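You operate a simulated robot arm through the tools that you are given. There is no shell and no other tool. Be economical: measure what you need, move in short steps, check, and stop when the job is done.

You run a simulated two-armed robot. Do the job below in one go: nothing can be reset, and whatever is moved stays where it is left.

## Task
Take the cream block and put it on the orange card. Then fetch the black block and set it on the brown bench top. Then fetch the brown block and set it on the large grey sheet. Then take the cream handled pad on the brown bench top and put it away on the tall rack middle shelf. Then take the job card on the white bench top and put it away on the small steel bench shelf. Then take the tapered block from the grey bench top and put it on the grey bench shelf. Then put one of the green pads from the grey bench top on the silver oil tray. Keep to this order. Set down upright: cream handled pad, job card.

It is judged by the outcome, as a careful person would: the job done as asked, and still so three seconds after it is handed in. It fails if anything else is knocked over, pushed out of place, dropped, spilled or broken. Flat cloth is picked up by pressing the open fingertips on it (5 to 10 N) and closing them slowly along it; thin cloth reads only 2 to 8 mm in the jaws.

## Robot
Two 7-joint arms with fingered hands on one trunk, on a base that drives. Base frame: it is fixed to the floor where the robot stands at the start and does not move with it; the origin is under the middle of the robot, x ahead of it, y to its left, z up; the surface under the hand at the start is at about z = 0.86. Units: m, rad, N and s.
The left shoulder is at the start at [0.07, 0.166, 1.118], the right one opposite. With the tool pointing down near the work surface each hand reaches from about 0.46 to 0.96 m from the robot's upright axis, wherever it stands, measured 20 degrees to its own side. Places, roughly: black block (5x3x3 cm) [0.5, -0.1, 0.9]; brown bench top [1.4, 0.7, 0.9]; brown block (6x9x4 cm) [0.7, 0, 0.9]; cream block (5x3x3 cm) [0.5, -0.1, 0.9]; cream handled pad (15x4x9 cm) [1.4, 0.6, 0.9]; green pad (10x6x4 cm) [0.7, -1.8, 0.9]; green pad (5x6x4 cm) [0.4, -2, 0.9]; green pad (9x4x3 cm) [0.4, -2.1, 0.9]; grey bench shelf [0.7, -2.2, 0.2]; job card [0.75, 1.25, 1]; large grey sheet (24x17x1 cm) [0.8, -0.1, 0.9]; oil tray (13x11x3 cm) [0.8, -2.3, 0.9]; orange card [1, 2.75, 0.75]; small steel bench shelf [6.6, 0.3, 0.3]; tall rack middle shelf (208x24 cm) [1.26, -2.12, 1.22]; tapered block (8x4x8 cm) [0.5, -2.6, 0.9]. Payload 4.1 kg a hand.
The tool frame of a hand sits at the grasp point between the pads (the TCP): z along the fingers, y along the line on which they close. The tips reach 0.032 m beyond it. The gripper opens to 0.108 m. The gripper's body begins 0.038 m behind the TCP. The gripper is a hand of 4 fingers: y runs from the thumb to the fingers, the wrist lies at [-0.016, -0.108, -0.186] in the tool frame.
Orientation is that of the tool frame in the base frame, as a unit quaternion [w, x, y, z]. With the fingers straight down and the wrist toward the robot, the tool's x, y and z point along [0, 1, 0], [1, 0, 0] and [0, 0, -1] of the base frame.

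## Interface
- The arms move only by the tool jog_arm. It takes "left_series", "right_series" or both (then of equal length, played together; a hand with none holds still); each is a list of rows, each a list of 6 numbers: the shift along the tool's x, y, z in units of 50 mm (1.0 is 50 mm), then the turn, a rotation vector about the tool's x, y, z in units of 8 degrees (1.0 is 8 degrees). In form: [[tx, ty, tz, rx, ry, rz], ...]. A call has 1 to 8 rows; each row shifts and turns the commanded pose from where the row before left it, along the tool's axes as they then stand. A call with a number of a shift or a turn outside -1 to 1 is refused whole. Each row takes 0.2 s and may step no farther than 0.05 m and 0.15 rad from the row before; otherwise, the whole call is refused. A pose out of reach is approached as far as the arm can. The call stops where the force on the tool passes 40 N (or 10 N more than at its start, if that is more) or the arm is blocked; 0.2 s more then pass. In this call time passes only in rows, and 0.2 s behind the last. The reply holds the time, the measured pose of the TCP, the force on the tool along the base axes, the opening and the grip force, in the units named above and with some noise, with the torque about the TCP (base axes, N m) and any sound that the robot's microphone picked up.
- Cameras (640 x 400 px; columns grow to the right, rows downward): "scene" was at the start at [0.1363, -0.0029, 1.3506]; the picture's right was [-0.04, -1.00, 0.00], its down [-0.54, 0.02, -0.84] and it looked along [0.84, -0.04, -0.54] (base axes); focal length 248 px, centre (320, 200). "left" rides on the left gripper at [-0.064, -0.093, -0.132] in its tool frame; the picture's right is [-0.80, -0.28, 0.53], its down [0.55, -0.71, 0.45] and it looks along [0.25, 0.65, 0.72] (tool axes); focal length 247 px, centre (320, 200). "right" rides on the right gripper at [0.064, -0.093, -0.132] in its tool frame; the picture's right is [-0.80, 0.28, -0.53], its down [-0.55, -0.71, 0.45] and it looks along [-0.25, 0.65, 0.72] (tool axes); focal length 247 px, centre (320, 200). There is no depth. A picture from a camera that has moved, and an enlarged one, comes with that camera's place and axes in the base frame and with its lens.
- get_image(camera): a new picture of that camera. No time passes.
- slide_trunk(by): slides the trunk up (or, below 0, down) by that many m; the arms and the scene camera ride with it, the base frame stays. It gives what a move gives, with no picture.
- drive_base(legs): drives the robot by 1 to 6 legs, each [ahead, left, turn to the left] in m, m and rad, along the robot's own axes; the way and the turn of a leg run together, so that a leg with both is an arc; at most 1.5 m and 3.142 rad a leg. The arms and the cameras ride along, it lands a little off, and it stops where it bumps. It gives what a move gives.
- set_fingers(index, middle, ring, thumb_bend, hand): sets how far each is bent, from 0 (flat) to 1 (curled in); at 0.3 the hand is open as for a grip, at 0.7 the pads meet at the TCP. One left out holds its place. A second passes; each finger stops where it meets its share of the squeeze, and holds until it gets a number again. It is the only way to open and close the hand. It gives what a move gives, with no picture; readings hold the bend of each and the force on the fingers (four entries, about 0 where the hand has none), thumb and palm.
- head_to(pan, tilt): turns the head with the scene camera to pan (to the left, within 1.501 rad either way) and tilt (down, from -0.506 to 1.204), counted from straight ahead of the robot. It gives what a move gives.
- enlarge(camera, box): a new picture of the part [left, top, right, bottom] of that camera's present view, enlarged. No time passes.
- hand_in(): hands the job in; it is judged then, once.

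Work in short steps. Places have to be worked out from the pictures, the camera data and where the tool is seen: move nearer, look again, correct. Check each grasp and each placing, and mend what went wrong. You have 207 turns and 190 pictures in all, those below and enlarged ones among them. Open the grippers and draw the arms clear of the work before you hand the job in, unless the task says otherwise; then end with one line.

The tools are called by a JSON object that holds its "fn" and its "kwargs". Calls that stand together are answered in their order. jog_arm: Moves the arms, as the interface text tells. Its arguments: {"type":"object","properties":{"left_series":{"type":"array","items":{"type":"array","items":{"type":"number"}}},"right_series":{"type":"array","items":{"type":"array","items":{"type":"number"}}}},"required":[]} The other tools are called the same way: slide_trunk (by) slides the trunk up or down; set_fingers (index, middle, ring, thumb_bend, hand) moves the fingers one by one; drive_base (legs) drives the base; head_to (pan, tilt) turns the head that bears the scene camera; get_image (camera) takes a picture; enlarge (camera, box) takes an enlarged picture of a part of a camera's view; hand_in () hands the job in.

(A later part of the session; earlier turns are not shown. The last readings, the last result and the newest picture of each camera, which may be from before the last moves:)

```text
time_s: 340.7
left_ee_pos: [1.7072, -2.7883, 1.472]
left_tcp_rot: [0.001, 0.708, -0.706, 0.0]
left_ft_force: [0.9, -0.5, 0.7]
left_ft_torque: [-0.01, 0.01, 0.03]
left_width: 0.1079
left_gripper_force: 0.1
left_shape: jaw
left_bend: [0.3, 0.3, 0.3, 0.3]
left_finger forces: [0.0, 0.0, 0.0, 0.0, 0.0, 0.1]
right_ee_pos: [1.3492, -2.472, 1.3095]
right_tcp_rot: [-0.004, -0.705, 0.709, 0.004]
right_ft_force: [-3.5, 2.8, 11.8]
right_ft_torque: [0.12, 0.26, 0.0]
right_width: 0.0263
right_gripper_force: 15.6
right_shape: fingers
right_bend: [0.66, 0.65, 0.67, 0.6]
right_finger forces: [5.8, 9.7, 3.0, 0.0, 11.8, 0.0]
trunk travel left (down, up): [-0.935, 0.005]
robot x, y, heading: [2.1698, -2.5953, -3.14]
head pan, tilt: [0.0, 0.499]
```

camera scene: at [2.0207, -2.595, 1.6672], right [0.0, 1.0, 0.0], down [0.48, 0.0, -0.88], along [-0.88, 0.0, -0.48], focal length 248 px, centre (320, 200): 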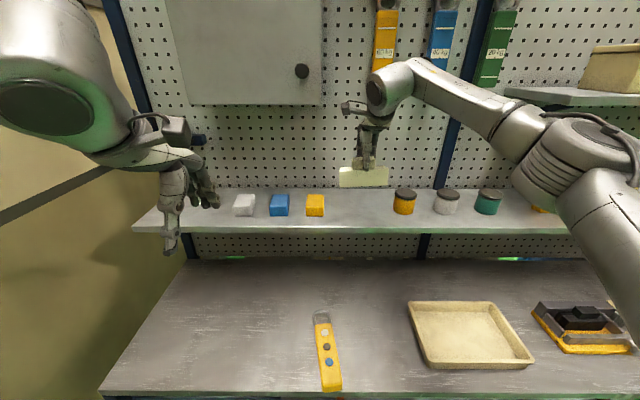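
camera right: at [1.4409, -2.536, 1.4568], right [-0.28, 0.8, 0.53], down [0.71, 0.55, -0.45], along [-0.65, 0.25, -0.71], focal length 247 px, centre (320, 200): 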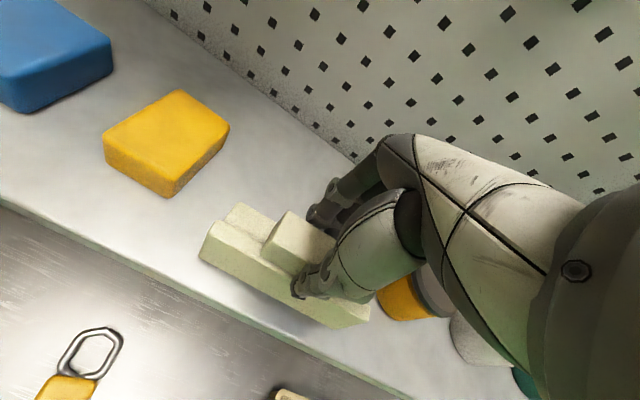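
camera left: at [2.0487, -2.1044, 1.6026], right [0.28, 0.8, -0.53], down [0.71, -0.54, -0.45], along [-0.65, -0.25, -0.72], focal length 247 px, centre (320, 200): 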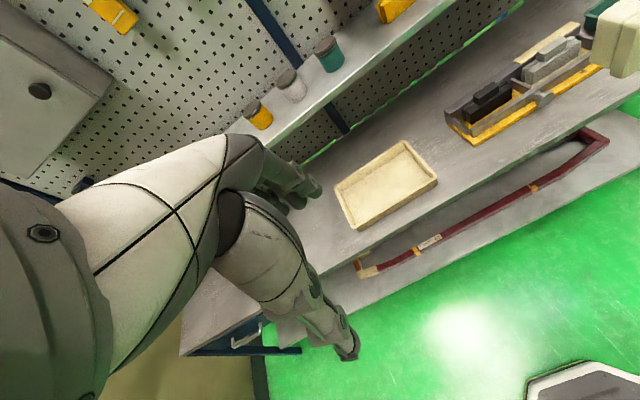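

Firm contact (~12–15 N). I ease off a hair and open.

{"fn": "jog_arm", "kwargs": {"right_series": [[0, 0, -0.04, 0, 0, 0]]}}

{"fn": "set_fingers", "kwargs": {"hand": "right", "index": 0.45, "middle": 0.45, "ring": 0.45, "thumb_bend": 0.45}}

{"fn": "enlarge", "kwargs": {"camera": "scene", "box": [300, 130, 440, 260]}}

```text
time_s: 341.1
left_ee_pos: [1.7056, -2.7887, 1.4712]
left_tcp_rot: [0.001, 0.709, -0.705, -0.001]
left_ft_force: [-0.8, -0.2, -0.3]
left_ft_torque: [-0.02, 0.02, 0.0]
left_width: 0.1076
left_gripper_force: 0.1
left_shape: jaw
left_bend: [0.3, 0.3, 0.3, 0.3]
left_finger forces: [0.0, 0.0, 0.0, 0.0, 0.0, 0.1]
right_ee_pos: [1.3492, -2.471, 1.31]
right_tcp_rot: [-0.002, -0.706, 0.709, 0.003]
right_ft_force: [-2.5, 3.2, 9.2]
right_ft_torque: [0.09, 0.19, 0.0]
right_width: 0.026
right_gripper_force: 14.9
right_shape: fingers
right_bend: [0.66, 0.65, 0.67, 0.6]
right_finger forces: [5.7, 8.8, 2.8, 0.0, 12.0, 0.1]
trunk travel left (down, up): [-0.935, 0.005]
robot x, y, heading: [2.1664, -2.5945, -3.138]
head pan, tilt: [0.0, 0.499]
```

```text
time_s: 342.1
left_ee_pos: [1.7048, -2.7893, 1.47]
left_tcp_rot: [0.001, 0.709, -0.706, 0.0]
left_ft_force: [0.2, 0.3, 0.4]
left_ft_torque: [-0.02, 0.01, -0.02]
left_width: 0.1076
left_gripper_force: 0.1
left_shape: jaw
left_bend: [0.3, 0.3, 0.3, 0.3]
left_finger forces: [0.1, 0.0, 0.1, 0.0, 0.0, 0.0]
right_ee_pos: [1.3469, -2.4715, 1.3097]
right_tcp_rot: [-0.002, -0.706, 0.708, 0.002]
right_ft_force: [0.3, 0.3, -0.3]
right_ft_torque: [-0.02, -0.02, -0.03]
right_width: 0.0686
right_gripper_force: 0.1
right_shape: fingers
right_bend: [0.45, 0.45, 0.45, 0.45]
right_finger forces: [0.1, 0.0, 0.0, 0.0, 0.0, 0.0]
trunk travel left (down, up): [-0.935, 0.005]
robot x, y, heading: [2.1716, -2.5942, -3.136]
head pan, tilt: [0.0, 0.499]
```

```text
3.08 times, centred on (370, 195) of scene
camera zoom: at [2.0238, -2.5934, 1.6675], right [0.0, 1.0, 0.0], down [0.48, 0.0, -0.88], along [-0.88, 0.0, -0.48], focal length 764 px, centre (166, 215)
```

zoom: 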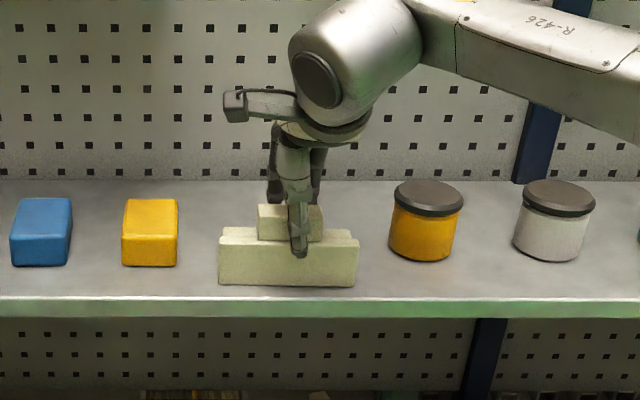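

Pad stands upright on the middle shelf. I lift clear, retract, then drive back up the lane.

{"fn": "jog_arm", "kwargs": {"right_series": [[0, 0, -0.5, 0, 0, 0], [0, 0, -0.8, 0, 0, 0], [0, 0, -0.9, 0, 0, 0], [0, -0.9, -0.3, 0, 0, 0], [0, -0.9, 0, 0, 0, 0], [0, -0.9, 0, 0, 0, 0], [0, -0.9, 0, 0, 0, 0], [0, -0.9, 0, 0, 0, 0]]}}

{"fn": "enlarge", "kwargs": {"camera": "scene", "box": [220, 120, 540, 320]}}

{"fn": "drive_base", "kwargs": {"legs": [[-0.26, 0, 0], [0, -1.45, 0], [0, -1.45, 0]]}}

```text
time_s: 343.9
left_ee_pos: [1.7079, -2.7875, 1.4718]
left_tcp_rot: [0.0, 0.708, -0.706, -0.001]
left_ft_force: [-0.1, 0.3, 0.8]
left_ft_torque: [-0.02, 0.03, 0.0]
left_width: 0.1076
left_gripper_force: 0.1
left_shape: jaw
left_bend: [0.3, 0.3, 0.3, 0.3]
left_finger forces: [0.0, 0.0, 0.1, 0.1, 0.1, 0.0]
right_ee_pos: [1.5741, -2.4697, 1.4328]
right_tcp_rot: [-0.003, -0.706, 0.708, 0.003]
right_ft_force: [0.2, -0.4, 0.5]
right_ft_torque: [-0.03, 0.03, 0.0]
right_width: 0.0688
right_gripper_force: 0.1
right_shape: fingers
right_bend: [0.45, 0.45, 0.45, 0.45]
right_finger forces: [0.1, 0.0, 0.0, 0.0, 0.0, 0.0]
trunk travel left (down, up): [-0.935, 0.005]
robot x, y, heading: [2.1696, -2.596, -3.136]
head pan, tilt: [0.0, 0.499]
```

```text
2.00 times, centred on (380, 220) of scene
camera zoom: at [2.0268, -2.5919, 1.6678], right [0.0, 1.0, 0.0], down [0.48, 0.0, -0.88], along [-0.88, 0.0, -0.48], focal length 497 px, centre (200, 160)
```

zoom: 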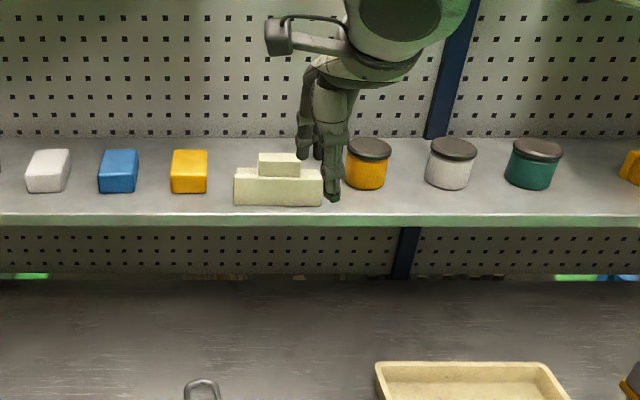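

```text
time_s: 359.2
left_ee_pos: [1.9333, 0.0719, 1.47]
left_tcp_rot: [-0.001, 0.712, -0.702, -0.001]
left_ft_force: [-0.1, 0.7, -0.1]
left_ft_torque: [0.04, -0.03, -0.01]
left_width: 0.1077
left_gripper_force: 0.0
left_shape: jaw
left_bend: [0.3, 0.3, 0.3, 0.3]
left_finger forces: [0.1, 0.0, 0.0, 0.0, 0.1, 0.1]
right_ee_pos: [1.7961, 0.3897, 1.4317]
right_tcp_rot: [0.0, 0.709, -0.705, -0.003]
right_ft_force: [-1.5, -0.1, -0.4]
right_ft_torque: [-0.03, 0.0, 0.01]
right_width: 0.0688
right_gripper_force: 0.0
right_shape: fingers
right_bend: [0.45, 0.45, 0.45, 0.45]
right_finger forces: [0.1, 0.0, 0.0, 0.0, 0.0, 0.0]
trunk travel left (down, up): [-0.935, 0.005]
robot x, y, heading: [2.3938, 0.2743, -3.128]
head pan, tilt: [0.0, 0.499]
```

On track. Continue up the lane, along the corridor, and turn around in the aisle.

{"fn": "drive_base", "kwargs": {"legs": [[0, -1.45, 0], [0, -1.45, 0], [0, -0.7, 0], [1.4, 0, 0], [1.3, 0, 0], [0, 0, 3.12]]}}

```text
time_s: 396.8
left_ee_pos: [0.1685, 4.1148, 1.4708]
left_tcp_rot: [0.0, 0.71, 0.704, 0.0]
left_ft_force: [-0.1, -0.1, -0.2]
left_ft_torque: [0.01, -0.01, 0.02]
left_width: 0.1076
left_gripper_force: 0.1
left_shape: jaw
left_bend: [0.3, 0.3, 0.3, 0.3]
left_finger forces: [0.1, 0.0, 0.0, 0.0, 0.0, 0.1]
right_ee_pos: [0.2972, 3.7941, 1.4321]
right_tcp_rot: [0.003, 0.712, 0.702, 0.001]
right_ft_force: [0.0, 0.1, -0.1]
right_ft_torque: [0.04, 0.01, -0.03]
right_width: 0.0688
right_gripper_force: 0.1
right_shape: fingers
right_bend: [0.45, 0.45, 0.45, 0.45]
right_finger forces: [0.0, 0.1, 0.0, 0.0, 0.0, 0.0]
trunk travel left (down, up): [-0.935, 0.005]
robot x, y, heading: [-0.2955, 3.9239, -0.011]
head pan, tilt: [0.0, 0.499]
```

Strafe to the job card's place at y≈1.4.

{"fn": "drive_base", "kwargs": {"legs": [[0, -1.3, 0.01], [0, -1.2, 0]]}}

{"fn": "head_to", "kwargs": {"pan": -0.1, "tilt": 0.5}}

{"fn": "get_image", "kwargs": {"camera": "scene"}}

```text
time_s: 408.9
left_ee_pos: [0.1792, 1.6591, 1.47]
left_tcp_rot: [0.001, 0.703, 0.711, 0.0]
left_ft_force: [-0.3, 0.8, -0.3]
left_ft_torque: [-0.05, -0.02, 0.0]
left_width: 0.1078
left_gripper_force: 0.1
left_shape: jaw
left_bend: [0.3, 0.3, 0.3, 0.3]
left_finger forces: [0.0, 0.0, 0.0, 0.0, 0.0, 0.0]
right_ee_pos: [0.3136, 1.3423, 1.4316]
right_tcp_rot: [0.003, 0.707, 0.708, 0.002]
right_ft_force: [-0.4, -0.5, -0.4]
right_ft_torque: [0.01, 0.0, 0.01]
right_width: 0.069
right_gripper_force: 0.1
right_shape: fingers
right_bend: [0.45, 0.45, 0.45, 0.45]
right_finger forces: [0.0, 0.0, 0.1, 0.0, 0.1, 0.1]
trunk travel left (down, up): [-0.935, 0.005]
robot x, y, heading: [-0.2867, 1.4577, 0.01]
head pan, tilt: [0.0, 0.499]
```

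```text
time_s: 409.6
left_ee_pos: [0.1783, 1.659, 1.4719]
left_tcp_rot: [0.0, 0.703, 0.711, 0.0]
left_ft_force: [-0.3, 0.3, 0.5]
left_ft_torque: [-0.03, 0.01, 0.0]
left_width: 0.1077
left_gripper_force: 0.1
left_shape: jaw
left_bend: [0.3, 0.3, 0.3, 0.3]
left_finger forces: [0.0, 0.1, 0.0, 0.0, 0.0, 0.0]
right_ee_pos: [0.3146, 1.3423, 1.4313]
right_tcp_rot: [0.003, 0.707, 0.707, 0.002]
right_ft_force: [0.2, 0.0, -0.1]
right_ft_torque: [0.0, 0.02, -0.01]
right_width: 0.0688
right_gripper_force: 0.0
right_shape: fingers
right_bend: [0.45, 0.45, 0.45, 0.45]
right_finger forces: [0.0, 0.1, 0.0, 0.0, 0.0, 0.1]
trunk travel left (down, up): [-0.935, 0.005]
robot x, y, heading: [-0.2853, 1.4599, 0.008]
head pan, tilt: [-0.099, 0.499]
```

```text
106 pictures are left
camera scene: at [-0.1458, 1.4543, 1.6675], right [-0.09, -1.0, 0.0], down [-0.48, 0.04, -0.88], along [0.87, -0.08, -0.48], focal length 248 px, centre (320, 200)
```

scene: 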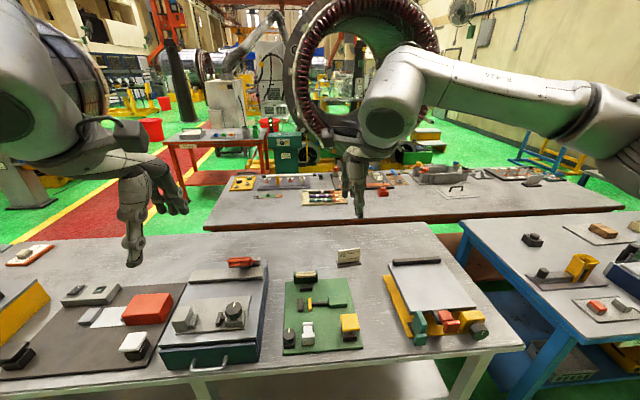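

Job card stands at about (0.70, 1.245). I drive up, lower the trunk and enlarge.

{"fn": "drive_base", "kwargs": {"legs": [[0.26, 0, -0.01]]}}

{"fn": "slide_trunk", "kwargs": {"by": -0.25}}

{"fn": "head_to", "kwargs": {"pan": -0.2, "tilt": 0.6}}

{"fn": "get_image", "kwargs": {"camera": "scene"}}

{"fn": "enlarge", "kwargs": {"camera": "scene", "box": [260, 150, 400, 270]}}

{"fn": "get_image", "kwargs": {"camera": "right"}}

```text
time_s: 411.4
left_ee_pos: [0.4351, 1.6541, 1.4706]
left_tcp_rot: [0.001, 0.708, 0.706, 0.001]
left_ft_force: [0.4, 0.0, 0.7]
left_ft_torque: [0.01, -0.03, -0.03]
left_width: 0.1077
left_gripper_force: 0.0
left_shape: jaw
left_bend: [0.3, 0.3, 0.3, 0.3]
left_finger forces: [0.0, 0.0, 0.0, 0.1, 0.1, 0.0]
right_ee_pos: [0.5681, 1.3357, 1.4332]
right_tcp_rot: [0.004, 0.711, 0.703, 0.003]
right_ft_force: [-0.5, 0.1, -0.2]
right_ft_torque: [0.03, -0.02, 0.02]
right_width: 0.0689
right_gripper_force: 0.1
right_shape: fingers
right_bend: [0.45, 0.45, 0.45, 0.45]
right_finger forces: [0.0, 0.1, 0.0, 0.1, 0.1, 0.0]
trunk travel left (down, up): [-0.935, 0.005]
robot x, y, heading: [-0.0271, 1.4603, -0.006]
head pan, tilt: [-0.099, 0.499]
```

```text
time_s: 414.0
left_ee_pos: [0.4391, 1.654, 1.2203]
left_tcp_rot: [-0.001, 0.707, 0.707, 0.001]
left_ft_force: [0.1, 0.6, 0.2]
left_ft_torque: [0.0, 0.0, -0.02]
left_width: 0.1078
left_gripper_force: 0.1
left_shape: jaw
left_bend: [0.3, 0.3, 0.3, 0.3]
left_finger forces: [0.0, 0.0, 0.0, 0.0, 0.0, 0.1]
right_ee_pos: [0.5706, 1.3351, 1.1823]
right_tcp_rot: [0.003, 0.711, 0.703, 0.002]
right_ft_force: [0.5, 0.4, 0.0]
right_ft_torque: [-0.01, -0.01, -0.01]
right_width: 0.0687
right_gripper_force: 0.0
right_shape: fingers
right_bend: [0.45, 0.45, 0.45, 0.45]
right_finger forces: [0.0, 0.1, 0.0, 0.0, 0.0, 0.0]
trunk travel left (down, up): [-0.685, 0.255]
robot x, y, heading: [-0.0263, 1.4644, -0.003]
head pan, tilt: [-0.099, 0.499]
```

```text
time_s: 414.7
left_ee_pos: [0.4394, 1.6555, 1.2211]
left_tcp_rot: [0.0, 0.708, 0.707, 0.001]
left_ft_force: [0.3, 0.0, -0.3]
left_ft_torque: [0.02, 0.01, 0.01]
left_width: 0.1079
left_gripper_force: 0.1
left_shape: jaw
left_bend: [0.3, 0.3, 0.3, 0.3]
left_finger forces: [0.0, 0.1, 0.0, 0.1, 0.0, 0.0]
right_ee_pos: [0.57, 1.3348, 1.183]
right_tcp_rot: [0.003, 0.711, 0.703, 0.003]
right_ft_force: [-0.2, -0.3, 0.1]
right_ft_torque: [-0.01, 0.0, -0.01]
right_width: 0.0687
right_gripper_force: 0.2
right_shape: fingers
right_bend: [0.45, 0.45, 0.45, 0.45]
right_finger forces: [0.0, 0.0, 0.1, 0.0, 0.0, 0.1]
trunk travel left (down, up): [-0.685, 0.255]
robot x, y, heading: [-0.0251, 1.457, -0.002]
head pan, tilt: [-0.201, 0.6]
```

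```text
105 pictures are left
camera scene: at [0.1082, 1.4446, 1.4085], right [-0.2, -0.98, 0.0], down [-0.55, 0.11, -0.83], along [0.81, -0.17, -0.56], focal length 248 px, centre (320, 200)
```

scene: 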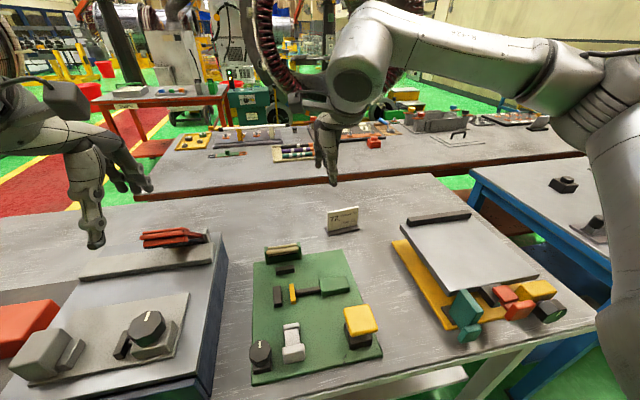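

```text
3.33 times, centred on (330, 210) of scene
camera zoom: at [0.1082, 1.4446, 1.4085], right [-0.2, -0.98, 0.0], down [-0.55, 0.11, -0.83], along [0.81, -0.17, -0.56], focal length 828 px, centre (287, 167)
```

zoom: 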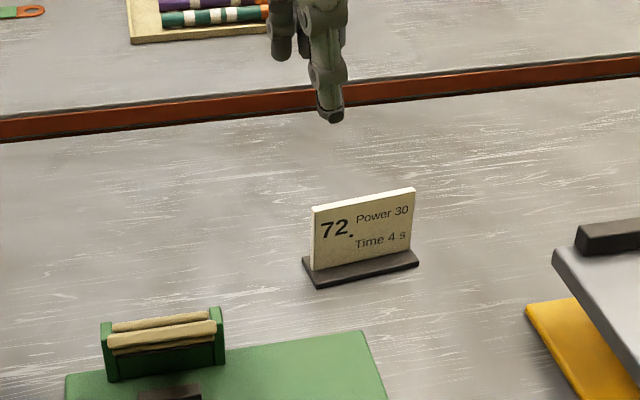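

```text
103 pictures are left
camera right: at [0.4761, 1.3999, 1.3139], right [0.27, -0.8, 0.54], down [-0.71, -0.54, -0.45], along [0.65, -0.26, -0.71], focal length 247 px, centre (320, 200)
```

right: 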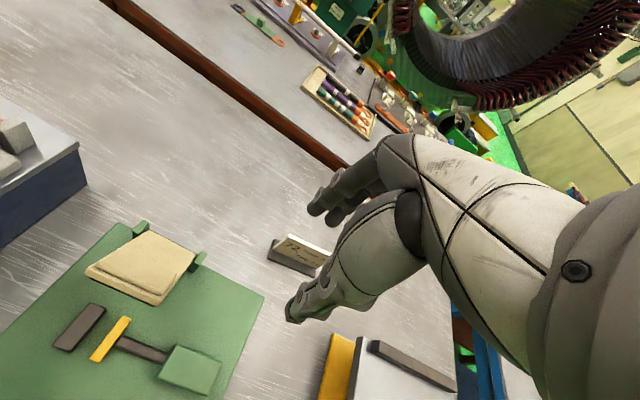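

Card: plate centre (0.705, 1.243), top ≈0.95, yawed about 6°. I turn the hand to match, move over it and descend to z≈1.03.

{"fn": "jog_arm", "kwargs": {"right_series": [[0, 0, 0, 0, 0, -0.8], [-0.7, 0.6, 0, 0, 0, 0], [-0.7, 0.6, 0, 0, 0, 0], [-0.7, 0.6, 0, 0, 0, 0], [0, 0.6, 0.6, 0, 0, 0], [0, 0, 0.9, 0, 0, 0], [0, 0, 0.9, 0, 0, 0], [0, 0, 0.5, 0, 0, 0]]}}

{"fn": "get_image", "kwargs": {"camera": "right"}}

{"fn": "enlarge", "kwargs": {"camera": "scene", "box": [260, 150, 400, 270]}}

```text
time_s: 416.5
left_ee_pos: [0.4386, 1.6543, 1.2211]
left_tcp_rot: [0.0, 0.708, 0.706, -0.001]
left_ft_force: [0.3, -0.6, 0.3]
left_ft_torque: [-0.01, 0.01, 0.01]
left_width: 0.1077
left_gripper_force: 0.0
left_shape: jaw
left_bend: [0.3, 0.3, 0.3, 0.3]
left_finger forces: [0.0, 0.0, 0.0, 0.0, 0.0, 0.1]
right_ee_pos: [0.7009, 1.2394, 1.0367]
right_tcp_rot: [0.003, 0.671, 0.742, 0.001]
right_ft_force: [0.7, -0.7, 0.6]
right_ft_torque: [0.0, 0.0, 0.02]
right_width: 0.0687
right_gripper_force: 0.1
right_shape: fingers
right_bend: [0.45, 0.45, 0.45, 0.45]
right_finger forces: [0.1, 0.0, 0.0, 0.0, 0.0, 0.0]
trunk travel left (down, up): [-0.685, 0.255]
robot x, y, heading: [-0.0241, 1.4602, -0.007]
head pan, tilt: [-0.201, 0.6]
```

```text
102 pictures are left
camera right: at [0.5997, 1.2939, 1.1689], right [0.36, -0.76, 0.54], down [-0.64, -0.62, -0.45], along [0.68, -0.18, -0.71], focal length 247 px, centre (320, 200)
```

right: 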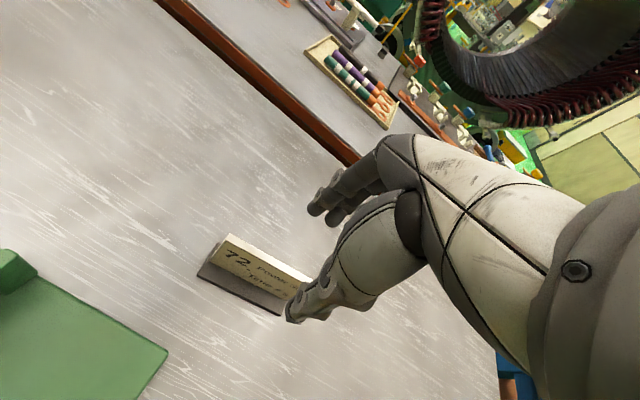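

```text
3.33 times, centred on (330, 210) of scene
camera zoom: at [0.1092, 1.4448, 1.4084], right [-0.2, -0.98, 0.0], down [-0.55, 0.11, -0.82], along [0.81, -0.17, -0.57], focal length 828 px, centre (287, 167)
```

zoom: 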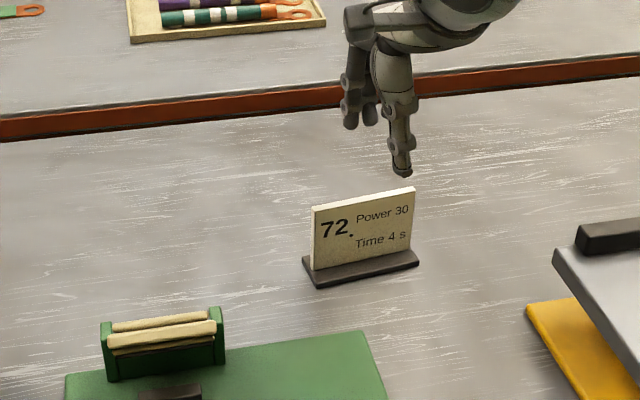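

Card centre is nearer y≈1.252; I shift 13 mm left and go down to z≈0.935.

{"fn": "jog_arm", "kwargs": {"right_series": [[0.26, 0.1, 0.5, 0, 0, 0], [0, 0, 0.6, 0, 0, 0], [0, 0, 0.5, 0, 0, 0], [0, 0, 0.4, 0, 0, 0]]}}

{"fn": "get_image", "kwargs": {"camera": "right"}}

{"fn": "enlarge", "kwargs": {"camera": "scene", "box": [280, 160, 380, 260]}}

```text
time_s: 417.5
left_ee_pos: [0.4392, 1.6548, 1.2205]
left_tcp_rot: [0.0, 0.708, 0.706, -0.001]
left_ft_force: [0.6, -1.0, -0.5]
left_ft_torque: [0.0, 0.03, 0.02]
left_width: 0.1077
left_gripper_force: 0.1
left_shape: jaw
left_bend: [0.3, 0.3, 0.3, 0.3]
left_finger forces: [0.0, 0.1, 0.0, 0.0, 0.0, 0.0]
right_ee_pos: [0.7058, 1.254, 0.9388]
right_tcp_rot: [0.002, 0.671, 0.742, 0.001]
right_ft_force: [0.5, 0.0, -0.6]
right_ft_torque: [0.02, 0.01, 0.0]
right_width: 0.0691
right_gripper_force: 0.0
right_shape: fingers
right_bend: [0.45, 0.45, 0.45, 0.45]
right_finger forces: [0.1, 0.0, 0.0, 0.0, 0.0, 0.1]
trunk travel left (down, up): [-0.685, 0.255]
robot x, y, heading: [-0.0234, 1.4648, 0.0]
head pan, tilt: [-0.201, 0.6]
```

```text
100 pictures are left
camera right: at [0.6048, 1.3079, 1.0695], right [0.36, -0.76, 0.54], down [-0.64, -0.62, -0.45], along [0.68, -0.18, -0.71], focal length 247 px, centre (320, 200)
```

right: 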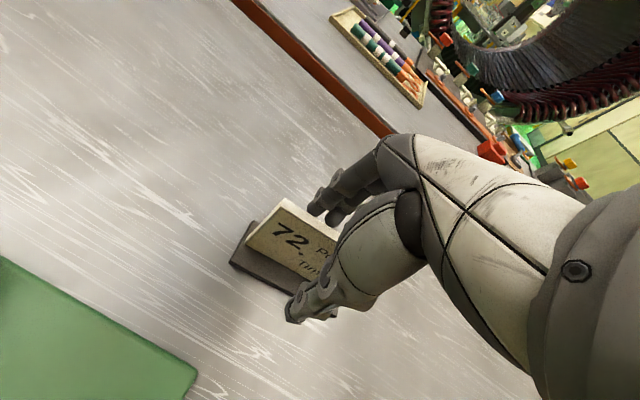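

```text
4.00 times, centred on (330, 210) of scene
camera zoom: at [0.1091, 1.4445, 1.4084], right [-0.2, -0.98, 0.0], down [-0.55, 0.11, -0.82], along [0.81, -0.17, -0.57], focal length 993 px, centre (280, 160)
```

zoom: 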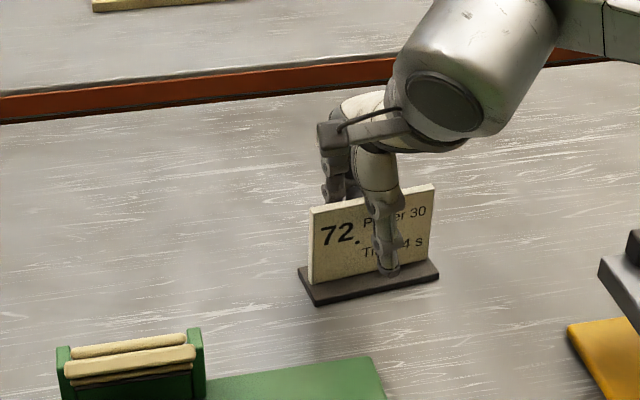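

Plate sits between thumb and fingers. I close and lift slightly.

{"fn": "set_fingers", "kwargs": {"hand": "right", "index": 0.72, "middle": 0.72, "ring": 0.72, "thumb_bend": 0.72}}

{"fn": "jog_arm", "kwargs": {"right_series": [[0, 0, -0.3, 0, 0, 0], [0, 0, -0.6, 0, 0, 0]]}}

{"fn": "get_image", "kwargs": {"camera": "right"}}

{"fn": "enlarge", "kwargs": {"camera": "scene", "box": [280, 150, 380, 250]}}

```text
time_s: 418.5
left_ee_pos: [0.4403, 1.6545, 1.2211]
left_tcp_rot: [0.0, 0.708, 0.706, 0.0]
left_ft_force: [-0.4, 0.1, 0.7]
left_ft_torque: [-0.03, -0.03, -0.03]
left_width: 0.1076
left_gripper_force: 0.1
left_shape: jaw
left_bend: [0.3, 0.3, 0.3, 0.3]
left_finger forces: [0.1, 0.1, 0.0, 0.0, 0.0, 0.1]
right_ee_pos: [0.7062, 1.2538, 0.9388]
right_tcp_rot: [0.003, 0.67, 0.742, 0.001]
right_ft_force: [0.0, 0.1, 0.1]
right_ft_torque: [-0.01, 0.02, -0.02]
right_width: 0.0071
right_gripper_force: 6.6
right_shape: fingers
right_bend: [0.71, 0.71, 0.72, 0.68]
right_finger forces: [3.6, 1.8, 1.0, 0.1, 6.5, 0.0]
trunk travel left (down, up): [-0.685, 0.255]
robot x, y, heading: [-0.0255, 1.4632, -0.007]
head pan, tilt: [-0.201, 0.6]
```

```text
time_s: 419.1
left_ee_pos: [0.4382, 1.6542, 1.2216]
left_tcp_rot: [0.001, 0.708, 0.706, 0.001]
left_ft_force: [-0.2, -0.1, -0.8]
left_ft_torque: [-0.02, 0.06, -0.01]
left_width: 0.1078
left_gripper_force: 0.0
left_shape: jaw
left_bend: [0.3, 0.3, 0.3, 0.3]
left_finger forces: [0.0, 0.0, 0.0, 0.1, 0.0, 0.0]
right_ee_pos: [0.7049, 1.2542, 0.9809]
right_tcp_rot: [0.004, 0.67, 0.742, 0.002]
right_ft_force: [-0.2, 0.7, -0.5]
right_ft_torque: [-0.06, -0.01, -0.02]
right_width: 0.0073
right_gripper_force: 6.5
right_shape: fingers
right_bend: [0.71, 0.71, 0.72, 0.68]
right_finger forces: [3.5, 1.9, 0.9, 0.1, 6.5, 0.0]
trunk travel left (down, up): [-0.685, 0.255]
robot x, y, heading: [-0.0274, 1.4616, -0.003]
head pan, tilt: [-0.201, 0.6]
```

```text
98 pictures are left
camera right: at [0.6036, 1.3087, 1.1144], right [0.36, -0.76, 0.54], down [-0.64, -0.62, -0.45], along [0.68, -0.18, -0.71], focal length 247 px, centre (320, 200)
```

right: 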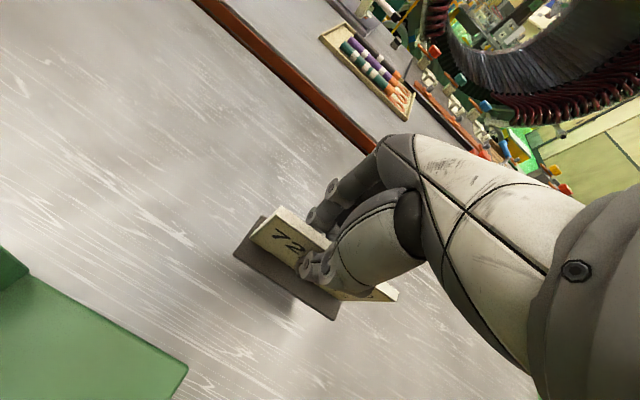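

```text
4.00 times, centred on (330, 200) of scene
camera zoom: at [0.1076, 1.4449, 1.4085], right [-0.2, -0.98, 0.0], down [-0.55, 0.11, -0.83], along [0.81, -0.17, -0.56], focal length 993 px, centre (280, 200)
```

zoom: 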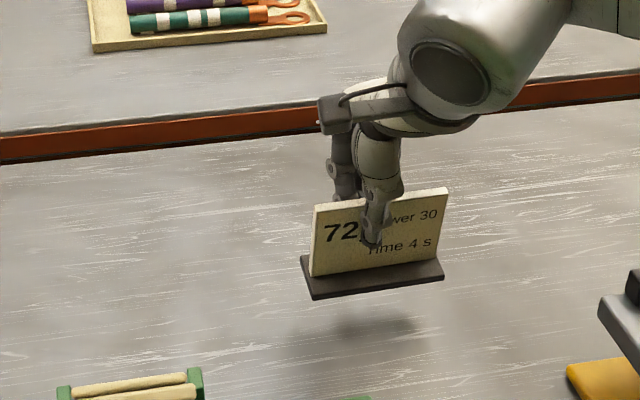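

Job card is lifted, upright. I raise, retract, raise trunk, and head for the corridor toward x≈6.

{"fn": "jog_arm", "kwargs": {"right_series": [[0, 0, -0.8, 0, 0, 0], [0, 0, -0.8, 0, 0, 0], [0, 0, -0.8, 0, 0, 0], [0, 0, -0.8, 0, 0, 0], [0, -0.8, -0.4, 0, 0, 0], [0, -0.8, 0, 0, 0, 0.4], [0, -0.8, 0, 0, 0, 0.4], [0, -0.7, 0, 0, 0, 0]]}}

{"fn": "slide_trunk", "kwargs": {"by": 0.2}}

{"fn": "drive_base", "kwargs": {"legs": [[-0.3, 0, 0], [0, 1.25, 0], [0, 1.2, 0], [1.4, 0, 0], [1.4, 0, 0]]}}

{"fn": "head_to", "kwargs": {"pan": -0.2, "tilt": 0.25}}

{"fn": "get_image", "kwargs": {"camera": "scene"}}

```text
time_s: 420.9
left_ee_pos: [0.4384, 1.6536, 1.2214]
left_tcp_rot: [0.0, 0.708, 0.707, 0.001]
left_ft_force: [0.1, -0.9, -0.3]
left_ft_torque: [0.02, -0.02, -0.01]
left_width: 0.1079
left_gripper_force: 0.1
left_shape: jaw
left_bend: [0.3, 0.3, 0.3, 0.3]
left_finger forces: [0.1, 0.0, 0.1, 0.1, 0.1, 0.1]
right_ee_pos: [0.5483, 1.2475, 1.1611]
right_tcp_rot: [0.002, 0.711, 0.703, 0.002]
right_ft_force: [-0.3, 0.2, -1.0]
right_ft_torque: [-0.03, 0.0, 0.01]
right_width: 0.0072
right_gripper_force: 6.2
right_shape: fingers
right_bend: [0.71, 0.71, 0.72, 0.68]
right_finger forces: [3.5, 2.0, 0.9, 0.0, 6.4, 0.0]
trunk travel left (down, up): [-0.685, 0.255]
robot x, y, heading: [-0.0291, 1.4611, -0.002]
head pan, tilt: [-0.201, 0.6]
```

```text
time_s: 423.0
left_ee_pos: [0.4391, 1.6541, 1.4211]
left_tcp_rot: [0.001, 0.707, 0.707, 0.001]
left_ft_force: [-0.4, -0.4, -0.4]
left_ft_torque: [0.01, 0.02, 0.0]
left_width: 0.1077
left_gripper_force: 0.1
left_shape: jaw
left_bend: [0.3, 0.3, 0.3, 0.3]
left_finger forces: [0.0, 0.1, 0.0, 0.0, 0.1, 0.0]
right_ee_pos: [0.5513, 1.2476, 1.3607]
right_tcp_rot: [0.003, 0.71, 0.704, 0.002]
right_ft_force: [0.7, 0.3, -0.5]
right_ft_torque: [0.03, 0.02, 0.04]
right_width: 0.0072
right_gripper_force: 5.9
right_shape: fingers
right_bend: [0.71, 0.71, 0.72, 0.68]
right_finger forces: [3.4, 2.0, 0.9, 0.0, 6.4, 0.1]
trunk travel left (down, up): [-0.885, 0.055]
robot x, y, heading: [-0.026, 1.4593, 0.001]
head pan, tilt: [-0.201, 0.6]
```

```text
time_s: 450.1
left_ee_pos: [2.9427, 4.163, 1.4209]
left_tcp_rot: [0.001, 0.701, 0.713, 0.0]
left_ft_force: [0.2, -0.7, -0.5]
left_ft_torque: [0.03, 0.0, -0.03]
left_width: 0.1077
left_gripper_force: 0.1
left_shape: jaw
left_bend: [0.3, 0.3, 0.3, 0.3]
left_finger forces: [0.0, 0.0, 0.0, 0.0, 0.0, 0.0]
right_ee_pos: [3.0624, 3.7588, 1.3606]
right_tcp_rot: [0.004, 0.704, 0.71, 0.002]
right_ft_force: [-0.3, 0.7, 0.0]
right_ft_torque: [-0.02, 0.03, 0.0]
right_width: 0.0074
right_gripper_force: 6.2
right_shape: fingers
right_bend: [0.71, 0.71, 0.72, 0.68]
right_finger forces: [3.5, 2.0, 0.8, 0.0, 6.4, 0.0]
trunk travel left (down, up): [-0.885, 0.055]
robot x, y, heading: [2.4832, 3.9601, 0.02]
head pan, tilt: [-0.201, 0.6]
```

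```text
time_s: 450.9
left_ee_pos: [2.9429, 4.1638, 1.4205]
left_tcp_rot: [-0.001, 0.701, 0.713, 0.0]
left_ft_force: [-0.9, 1.0, -0.4]
left_ft_torque: [0.0, 0.01, 0.01]
left_width: 0.108
left_gripper_force: 0.0
left_shape: jaw
left_bend: [0.3, 0.3, 0.3, 0.3]
left_finger forces: [0.0, 0.0, 0.0, 0.0, 0.0, 0.0]
right_ee_pos: [3.0632, 3.7595, 1.3607]
right_tcp_rot: [0.003, 0.703, 0.711, 0.002]
right_ft_force: [0.2, 0.4, 0.7]
right_ft_torque: [0.03, 0.01, 0.02]
right_width: 0.0073
right_gripper_force: 6.5
right_shape: fingers
right_bend: [0.71, 0.71, 0.72, 0.68]
right_finger forces: [3.5, 2.0, 0.7, 0.0, 6.4, 0.1]
trunk travel left (down, up): [-0.885, 0.055]
robot x, y, heading: [2.481, 3.961, 0.018]
head pan, tilt: [-0.201, 0.25]
```

```text
96 pictures are left
camera scene: at [2.6218, 3.9463, 1.6405], right [-0.18, -0.98, 0.0], down [-0.24, 0.05, -0.97], along [0.95, -0.18, -0.25], focal length 248 px, centre (320, 200)
```

scene: 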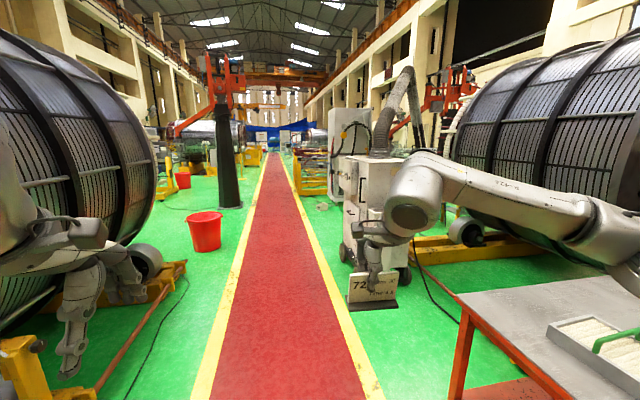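

The corridor continues; the stator fills x≈3.5–5.8 on the right, so the steel bench must be behind it. I drive on to x≈6.6 and look right.

{"fn": "drive_base", "kwargs": {"legs": [[0, 0, -0.02], [1.4, 0, 0], [1.4, 0, 0], [1.2, 0, 0]]}}

{"fn": "head_to", "kwargs": {"pan": -1.4, "tilt": 0.3}}

{"fn": "get_image", "kwargs": {"camera": "scene"}}

```text
time_s: 470.8
left_ee_pos: [7.0112, 4.281, 1.4212]
left_tcp_rot: [0.001, 0.694, 0.72, 0.0]
left_ft_force: [-0.8, -0.8, -0.1]
left_ft_torque: [0.0, -0.02, 0.02]
left_width: 0.1078
left_gripper_force: 0.1
left_shape: jaw
left_bend: [0.3, 0.3, 0.3, 0.3]
left_finger forces: [0.0, 0.1, 0.0, 0.1, 0.0, 0.1]
right_ee_pos: [7.1381, 3.8795, 1.3612]
right_tcp_rot: [0.003, 0.698, 0.716, 0.002]
right_ft_force: [0.0, -1.0, -0.9]
right_ft_torque: [0.0, -0.05, -0.02]
right_width: 0.0075
right_gripper_force: 6.9
right_shape: fingers
right_bend: [0.71, 0.71, 0.72, 0.68]
right_finger forces: [3.5, 1.9, 0.7, 0.0, 6.4, 0.1]
trunk travel left (down, up): [-0.885, 0.055]
robot x, y, heading: [6.5512, 4.0719, 0.036]
head pan, tilt: [-0.201, 0.25]
```

```text
time_s: 472.2
left_ee_pos: [7.0118, 4.2828, 1.4207]
left_tcp_rot: [0.0, 0.694, 0.72, 0.0]
left_ft_force: [0.2, -0.1, 0.5]
left_ft_torque: [0.03, -0.03, 0.03]
left_width: 0.1078
left_gripper_force: 0.2
left_shape: jaw
left_bend: [0.3, 0.3, 0.3, 0.3]
left_finger forces: [0.0, 0.0, 0.1, 0.0, 0.0, 0.0]
right_ee_pos: [7.1377, 3.879, 1.3619]
right_tcp_rot: [0.003, 0.697, 0.717, 0.001]
right_ft_force: [0.6, -0.3, 0.1]
right_ft_torque: [0.02, 0.01, 0.02]
right_width: 0.0072
right_gripper_force: 6.2
right_shape: fingers
right_bend: [0.71, 0.71, 0.72, 0.68]
right_finger forces: [3.4, 1.9, 0.8, 0.1, 6.4, 0.0]
trunk travel left (down, up): [-0.885, 0.055]
robot x, y, heading: [6.554, 4.074, 0.034]
head pan, tilt: [-1.4, 0.3]
```

```text
95 pictures are left
camera scene: at [6.6209, 3.9827, 1.6359], right [-0.98, -0.2, 0.0], down [-0.06, 0.29, -0.96], along [0.2, -0.94, -0.3], focal length 248 px, centre (320, 200)
```

scene: 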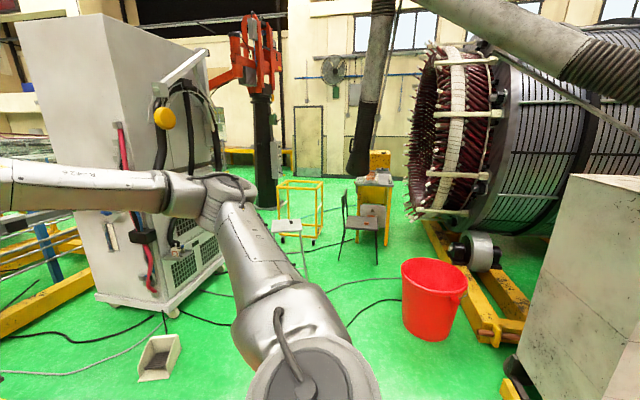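

Predicted shelf pixel is (369, 214): the small bench beyond the chair. I enlarge there.

{"fn": "enlarge", "kwargs": {"camera": "scene", "box": [250, 130, 470, 330]}}

{"fn": "enlarge", "kwargs": {"camera": "scene", "box": [330, 150, 410, 270]}}

```text
2.00 times, centred on (360, 230) of scene
camera zoom: at [6.6209, 3.9827, 1.6359], right [-0.98, -0.2, 0.0], down [-0.06, 0.29, -0.96], along [0.2, -0.94, -0.3], focal length 497 px, centre (240, 140)
```

zoom: 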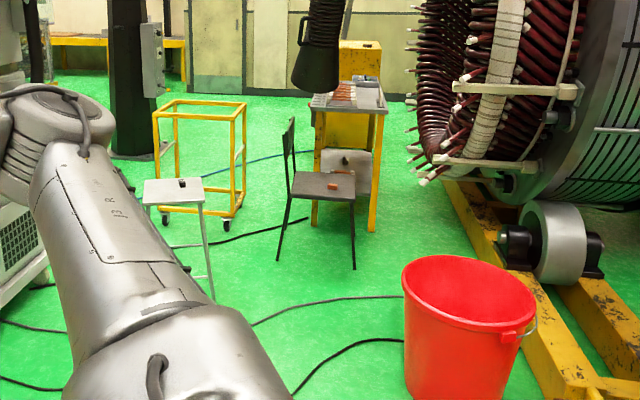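

```text
3.33 times, centred on (370, 210) of scene
camera zoom: at [6.6209, 3.9827, 1.6359], right [-0.98, -0.2, 0.0], down [-0.06, 0.29, -0.96], along [0.2, -0.94, -0.3], focal length 828 px, centre (153, 167)
```

zoom: 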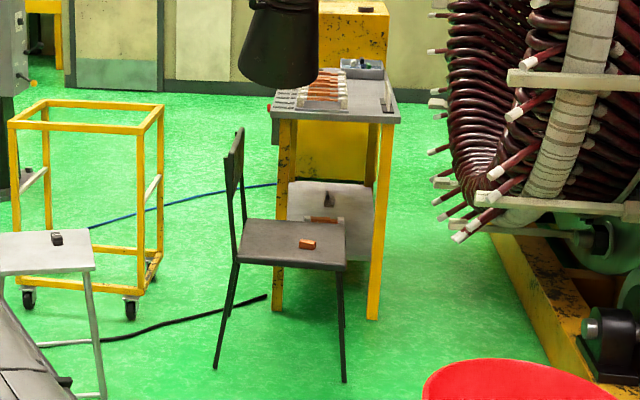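

The bench (x≈6.37–6.78, y≈-0.15–0.75) is blocked by a chair in front, stator on −x side; it must be approached from its +x side, past stool, cart and a white machine. I move to x≈7.3, face −y and look closely.

{"fn": "drive_base", "kwargs": {"legs": [[0.8, 0, -0.03], [0, 0, -1.57], [0.6, 0, 0]]}}

{"fn": "head_to", "kwargs": {"pan": 0.15, "tilt": 0.45}}

{"fn": "get_image", "kwargs": {"camera": "scene"}}

```text
time_s: 483.3
left_ee_pos: [7.5672, 3.0347, 1.4216]
left_tcp_rot: [0.001, 1.0, 0.008, 0.0]
left_ft_force: [0.4, -0.3, -0.1]
left_ft_torque: [0.0, -0.02, 0.02]
left_width: 0.1077
left_gripper_force: 0.1
left_shape: jaw
left_bend: [0.3, 0.3, 0.3, 0.3]
left_finger forces: [0.0, 0.0, 0.1, 0.0, 0.0, 0.0]
right_ee_pos: [7.1631, 2.9142, 1.3618]
right_tcp_rot: [0.004, 1.0, 0.004, -0.001]
right_ft_force: [0.0, 1.0, -0.5]
right_ft_torque: [-0.01, -0.03, 0.0]
right_width: 0.007
right_gripper_force: 5.7
right_shape: fingers
right_bend: [0.71, 0.71, 0.72, 0.68]
right_finger forces: [3.1, 1.8, 0.6, 0.0, 5.6, 0.0]
trunk travel left (down, up): [-0.885, 0.055]
robot x, y, heading: [7.3683, 3.4941, -1.552]
head pan, tilt: [-1.4, 0.3]
```

```text
time_s: 484.9
left_ee_pos: [7.5672, 3.0317, 1.4205]
left_tcp_rot: [0.0, 1.0, 0.007, 0.0]
left_ft_force: [0.3, 0.0, 0.1]
left_ft_torque: [0.01, -0.02, -0.02]
left_width: 0.1078
left_gripper_force: 0.2
left_shape: jaw
left_bend: [0.3, 0.3, 0.3, 0.3]
left_finger forces: [0.0, 0.0, 0.1, 0.0, 0.0, 0.1]
right_ee_pos: [7.1635, 2.9134, 1.3606]
right_tcp_rot: [0.004, 1.0, 0.005, -0.001]
right_ft_force: [1.0, -1.1, -0.4]
right_ft_torque: [-0.01, -0.02, -0.01]
right_width: 0.0074
right_gripper_force: 5.8
right_shape: fingers
right_bend: [0.71, 0.71, 0.72, 0.68]
right_finger forces: [3.1, 1.9, 0.7, 0.0, 5.5, 0.0]
trunk travel left (down, up): [-0.885, 0.055]
robot x, y, heading: [7.366, 3.4933, -1.559]
head pan, tilt: [0.15, 0.45]
```

```text
92 pictures are left
camera scene: at [7.3787, 3.3539, 1.622], right [-0.99, -0.17, 0.0], down [-0.07, 0.43, -0.9], along [0.15, -0.89, -0.44], focal length 248 px, centre (320, 200)
```

scene: 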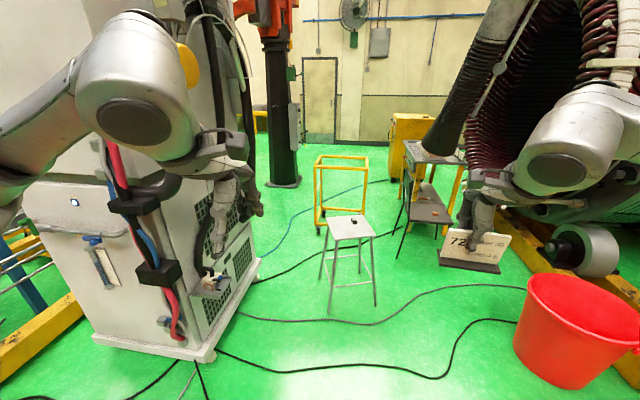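

Passage between stool (x≤7.65) and machine (x≥8.28) is ~0.63 m. I look down at my own base to learn its size before choosing.

{"fn": "head_to", "kwargs": {"pan": 0, "tilt": 1.2}}

{"fn": "get_image", "kwargs": {"camera": "scene"}}

{"fn": "head_to", "kwargs": {"pan": 1.4, "tilt": 1.2}}

{"fn": "get_image", "kwargs": {"camera": "scene"}}

```text
time_s: 486.0
left_ee_pos: [7.5667, 3.0338, 1.4201]
left_tcp_rot: [0.001, 1.0, 0.008, 0.0]
left_ft_force: [0.7, -0.9, 0.2]
left_ft_torque: [-0.01, 0.01, 0.01]
left_width: 0.1075
left_gripper_force: 0.1
left_shape: jaw
left_bend: [0.3, 0.3, 0.3, 0.3]
left_finger forces: [0.0, 0.0, 0.0, 0.0, 0.0, 0.1]
right_ee_pos: [7.1633, 2.9135, 1.3606]
right_tcp_rot: [0.003, 1.0, 0.005, 0.0]
right_ft_force: [0.2, 0.8, -1.3]
right_ft_torque: [-0.01, -0.01, -0.01]
right_width: 0.0071
right_gripper_force: 5.6
right_shape: fingers
right_bend: [0.71, 0.71, 0.72, 0.68]
right_finger forces: [3.1, 1.9, 0.7, 0.0, 5.6, 0.0]
trunk travel left (down, up): [-0.885, 0.055]
robot x, y, heading: [7.366, 3.4895, -1.556]
head pan, tilt: [0.0, 1.201]
```

```text
91 pictures are left
camera scene: at [7.3645, 3.3886, 1.5639], right [-1.0, -0.02, 0.0], down [-0.02, 0.93, -0.36], along [0.01, -0.36, -0.93], focal length 248 px, centre (320, 200)
```

scene: 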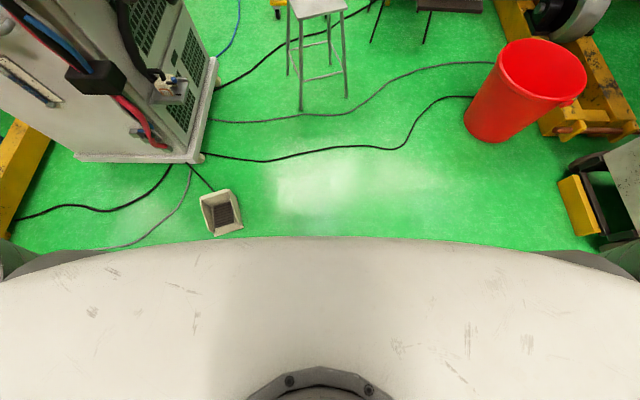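

```text
time_s: 487.6
left_ee_pos: [7.5665, 3.0336, 1.4218]
left_tcp_rot: [0.001, 1.0, 0.009, -0.001]
left_ft_force: [0.0, 0.5, -0.1]
left_ft_torque: [-0.02, 0.0, 0.01]
left_width: 0.1078
left_gripper_force: 0.2
left_shape: jaw
left_bend: [0.3, 0.3, 0.3, 0.3]
left_finger forces: [0.0, 0.0, 0.1, 0.0, 0.0, 0.0]
right_ee_pos: [7.1624, 2.9142, 1.3609]
right_tcp_rot: [0.003, 1.0, 0.005, 0.0]
right_ft_force: [0.3, -0.3, -0.6]
right_ft_torque: [0.02, 0.03, 0.0]
right_width: 0.0071
right_gripper_force: 5.1
right_shape: fingers
right_bend: [0.71, 0.71, 0.72, 0.68]
right_finger forces: [3.0, 1.7, 0.7, 0.0, 5.6, 0.0]
trunk travel left (down, up): [-0.885, 0.055]
robot x, y, heading: [7.3686, 3.4929, -1.555]
head pan, tilt: [1.4, 1.201]
```

```text
90 pictures are left
camera scene: at [7.4188, 3.436, 1.5639], right [-0.15, -0.99, 0.0], down [-0.92, 0.14, -0.36], along [0.36, -0.06, -0.93], focal length 248 px, centre (320, 200)
```

scene: 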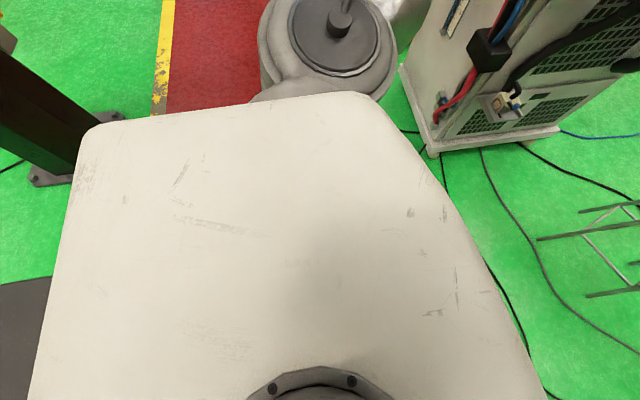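

The aisle along the wall (y≈-2), visible all the way in the first picture, is wide and safer than squeezing between stool and machine. I go back: corridor west, lane down to y≈-2, then east along the wall.

{"fn": "drive_base", "kwargs": {"legs": [[0, 0, 1.55], [0, 0.42, 0], [-1.45, 0, 0], [-1.45, 0, 0], [-1.45, 0, 0], [-0.6, 0, 0]]}}

{"fn": "head_to", "kwargs": {"pan": -0.8, "tilt": 0.4}}

```text
time_s: 517.6
left_ee_pos: [2.8481, 3.8399, 1.4211]
left_tcp_rot: [0.001, 0.699, 0.715, 0.0]
left_ft_force: [0.2, -0.6, 0.2]
left_ft_torque: [-0.02, 0.05, -0.03]
left_width: 0.1075
left_gripper_force: 0.0
left_shape: jaw
left_bend: [0.3, 0.3, 0.3, 0.3]
left_finger forces: [0.0, 0.0, 0.0, 0.0, 0.1, 0.0]
right_ee_pos: [2.9694, 3.4344, 1.3609]
right_tcp_rot: [0.002, 0.702, 0.712, 0.001]
right_ft_force: [0.1, -0.3, 0.4]
right_ft_torque: [0.0, 0.01, -0.02]
right_width: 0.0066
right_gripper_force: 5.3
right_shape: fingers
right_bend: [0.71, 0.71, 0.72, 0.68]
right_finger forces: [2.8, 1.6, 0.5, 0.1, 5.2, 0.0]
trunk travel left (down, up): [-0.885, 0.055]
robot x, y, heading: [2.3875, 3.6351, 0.02]
head pan, tilt: [1.4, 1.201]
```

```text
time_s: 519.6
left_ee_pos: [2.8473, 3.8394, 1.4204]
left_tcp_rot: [0.001, 0.699, 0.715, 0.0]
left_ft_force: [-0.1, 0.8, -0.2]
left_ft_torque: [-0.02, 0.0, -0.02]
left_width: 0.1077
left_gripper_force: 0.0
left_shape: jaw
left_bend: [0.3, 0.3, 0.3, 0.3]
left_finger forces: [0.0, 0.0, 0.1, 0.0, 0.0, 0.1]
right_ee_pos: [2.9689, 3.4352, 1.3618]
right_tcp_rot: [0.003, 0.702, 0.713, 0.002]
right_ft_force: [0.1, -0.2, 0.2]
right_ft_torque: [0.01, -0.02, -0.01]
right_width: 0.0068
right_gripper_force: 4.9
right_shape: fingers
right_bend: [0.71, 0.71, 0.72, 0.68]
right_finger forces: [2.9, 1.5, 0.4, 0.0, 5.2, 0.0]
trunk travel left (down, up): [-0.885, 0.055]
robot x, y, heading: [2.388, 3.6333, 0.018]
head pan, tilt: [-0.799, 0.4]
```

Lane strafe facing +x is safe (stator face x≈3.7). I re-squeeze the card lightly (force had eased to 5 N) and strafe right down the lane.

{"fn": "set_fingers", "kwargs": {"hand": "right", "index": 0.78, "middle": 0.78, "ring": 0.78, "thumb_bend": 0.74}}

{"fn": "drive_base", "kwargs": {"legs": [[0, 0, -0.025], [0, -1.45, 0], [0, -1.45, 0]]}}

{"fn": "get_image", "kwargs": {"camera": "right"}}

```text
time_s: 520.6
left_ee_pos: [2.8486, 3.8394, 1.4209]
left_tcp_rot: [-0.001, 0.7, 0.714, -0.001]
left_ft_force: [0.2, 0.1, 0.0]
left_ft_torque: [0.02, 0.01, 0.02]
left_width: 0.1077
left_gripper_force: 0.1
left_shape: jaw
left_bend: [0.3, 0.3, 0.3, 0.3]
left_finger forces: [0.0, 0.0, 0.0, 0.1, 0.0, 0.1]
right_ee_pos: [2.9694, 3.4363, 1.3608]
right_tcp_rot: [0.002, 0.702, 0.712, 0.002]
right_ft_force: [1.7, -0.1, -1.7]
right_ft_torque: [0.01, 0.0, -0.04]
right_width: 0.0076
right_gripper_force: 15.7
right_shape: fingers
right_bend: [0.76, 0.77, 0.77, 0.65]
right_finger forces: [7.2, 5.3, 3.0, 0.0, 15.5, 0.0]
trunk travel left (down, up): [-0.885, 0.055]
robot x, y, heading: [2.388, 3.6336, 0.022]
head pan, tilt: [-0.799, 0.4]
```

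```text
time_s: 535.1
left_ee_pos: [2.8889, 0.914, 1.4216]
left_tcp_rot: [0.001, 0.7, 0.714, 0.0]
left_ft_force: [0.2, 0.6, 0.2]
left_ft_torque: [0.02, 0.0, 0.02]
left_width: 0.1077
left_gripper_force: 0.1
left_shape: jaw
left_bend: [0.3, 0.3, 0.3, 0.3]
left_finger forces: [0.0, 0.0, 0.0, 0.1, 0.0, 0.1]
right_ee_pos: [3.0088, 0.5089, 1.3618]
right_tcp_rot: [0.003, 0.703, 0.711, 0.001]
right_ft_force: [-0.6, -0.4, -1.3]
right_ft_torque: [0.0, -0.01, -0.02]
right_width: 0.0079
right_gripper_force: 15.7
right_shape: fingers
right_bend: [0.76, 0.77, 0.77, 0.65]
right_finger forces: [7.3, 5.3, 2.9, 0.0, 15.5, 0.1]
trunk travel left (down, up): [-0.885, 0.055]
robot x, y, heading: [2.4302, 0.7082, 0.015]
head pan, tilt: [-0.799, 0.4]
```

```text
89 pictures are left
camera right: at [2.9126, 0.5724, 1.4928], right [0.29, -0.79, 0.54], down [-0.7, -0.56, -0.45], along [0.66, -0.24, -0.71], focal length 247 px, centre (320, 200)
```

right: 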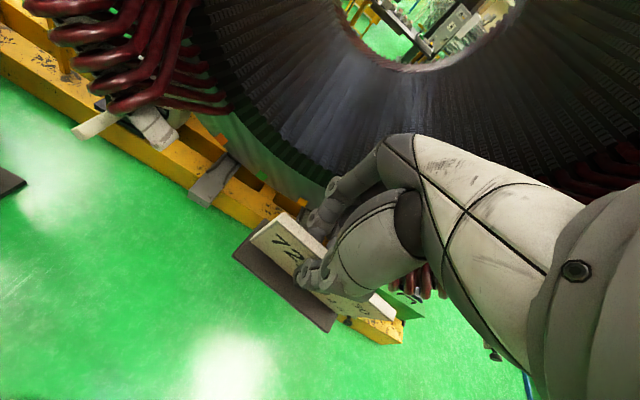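

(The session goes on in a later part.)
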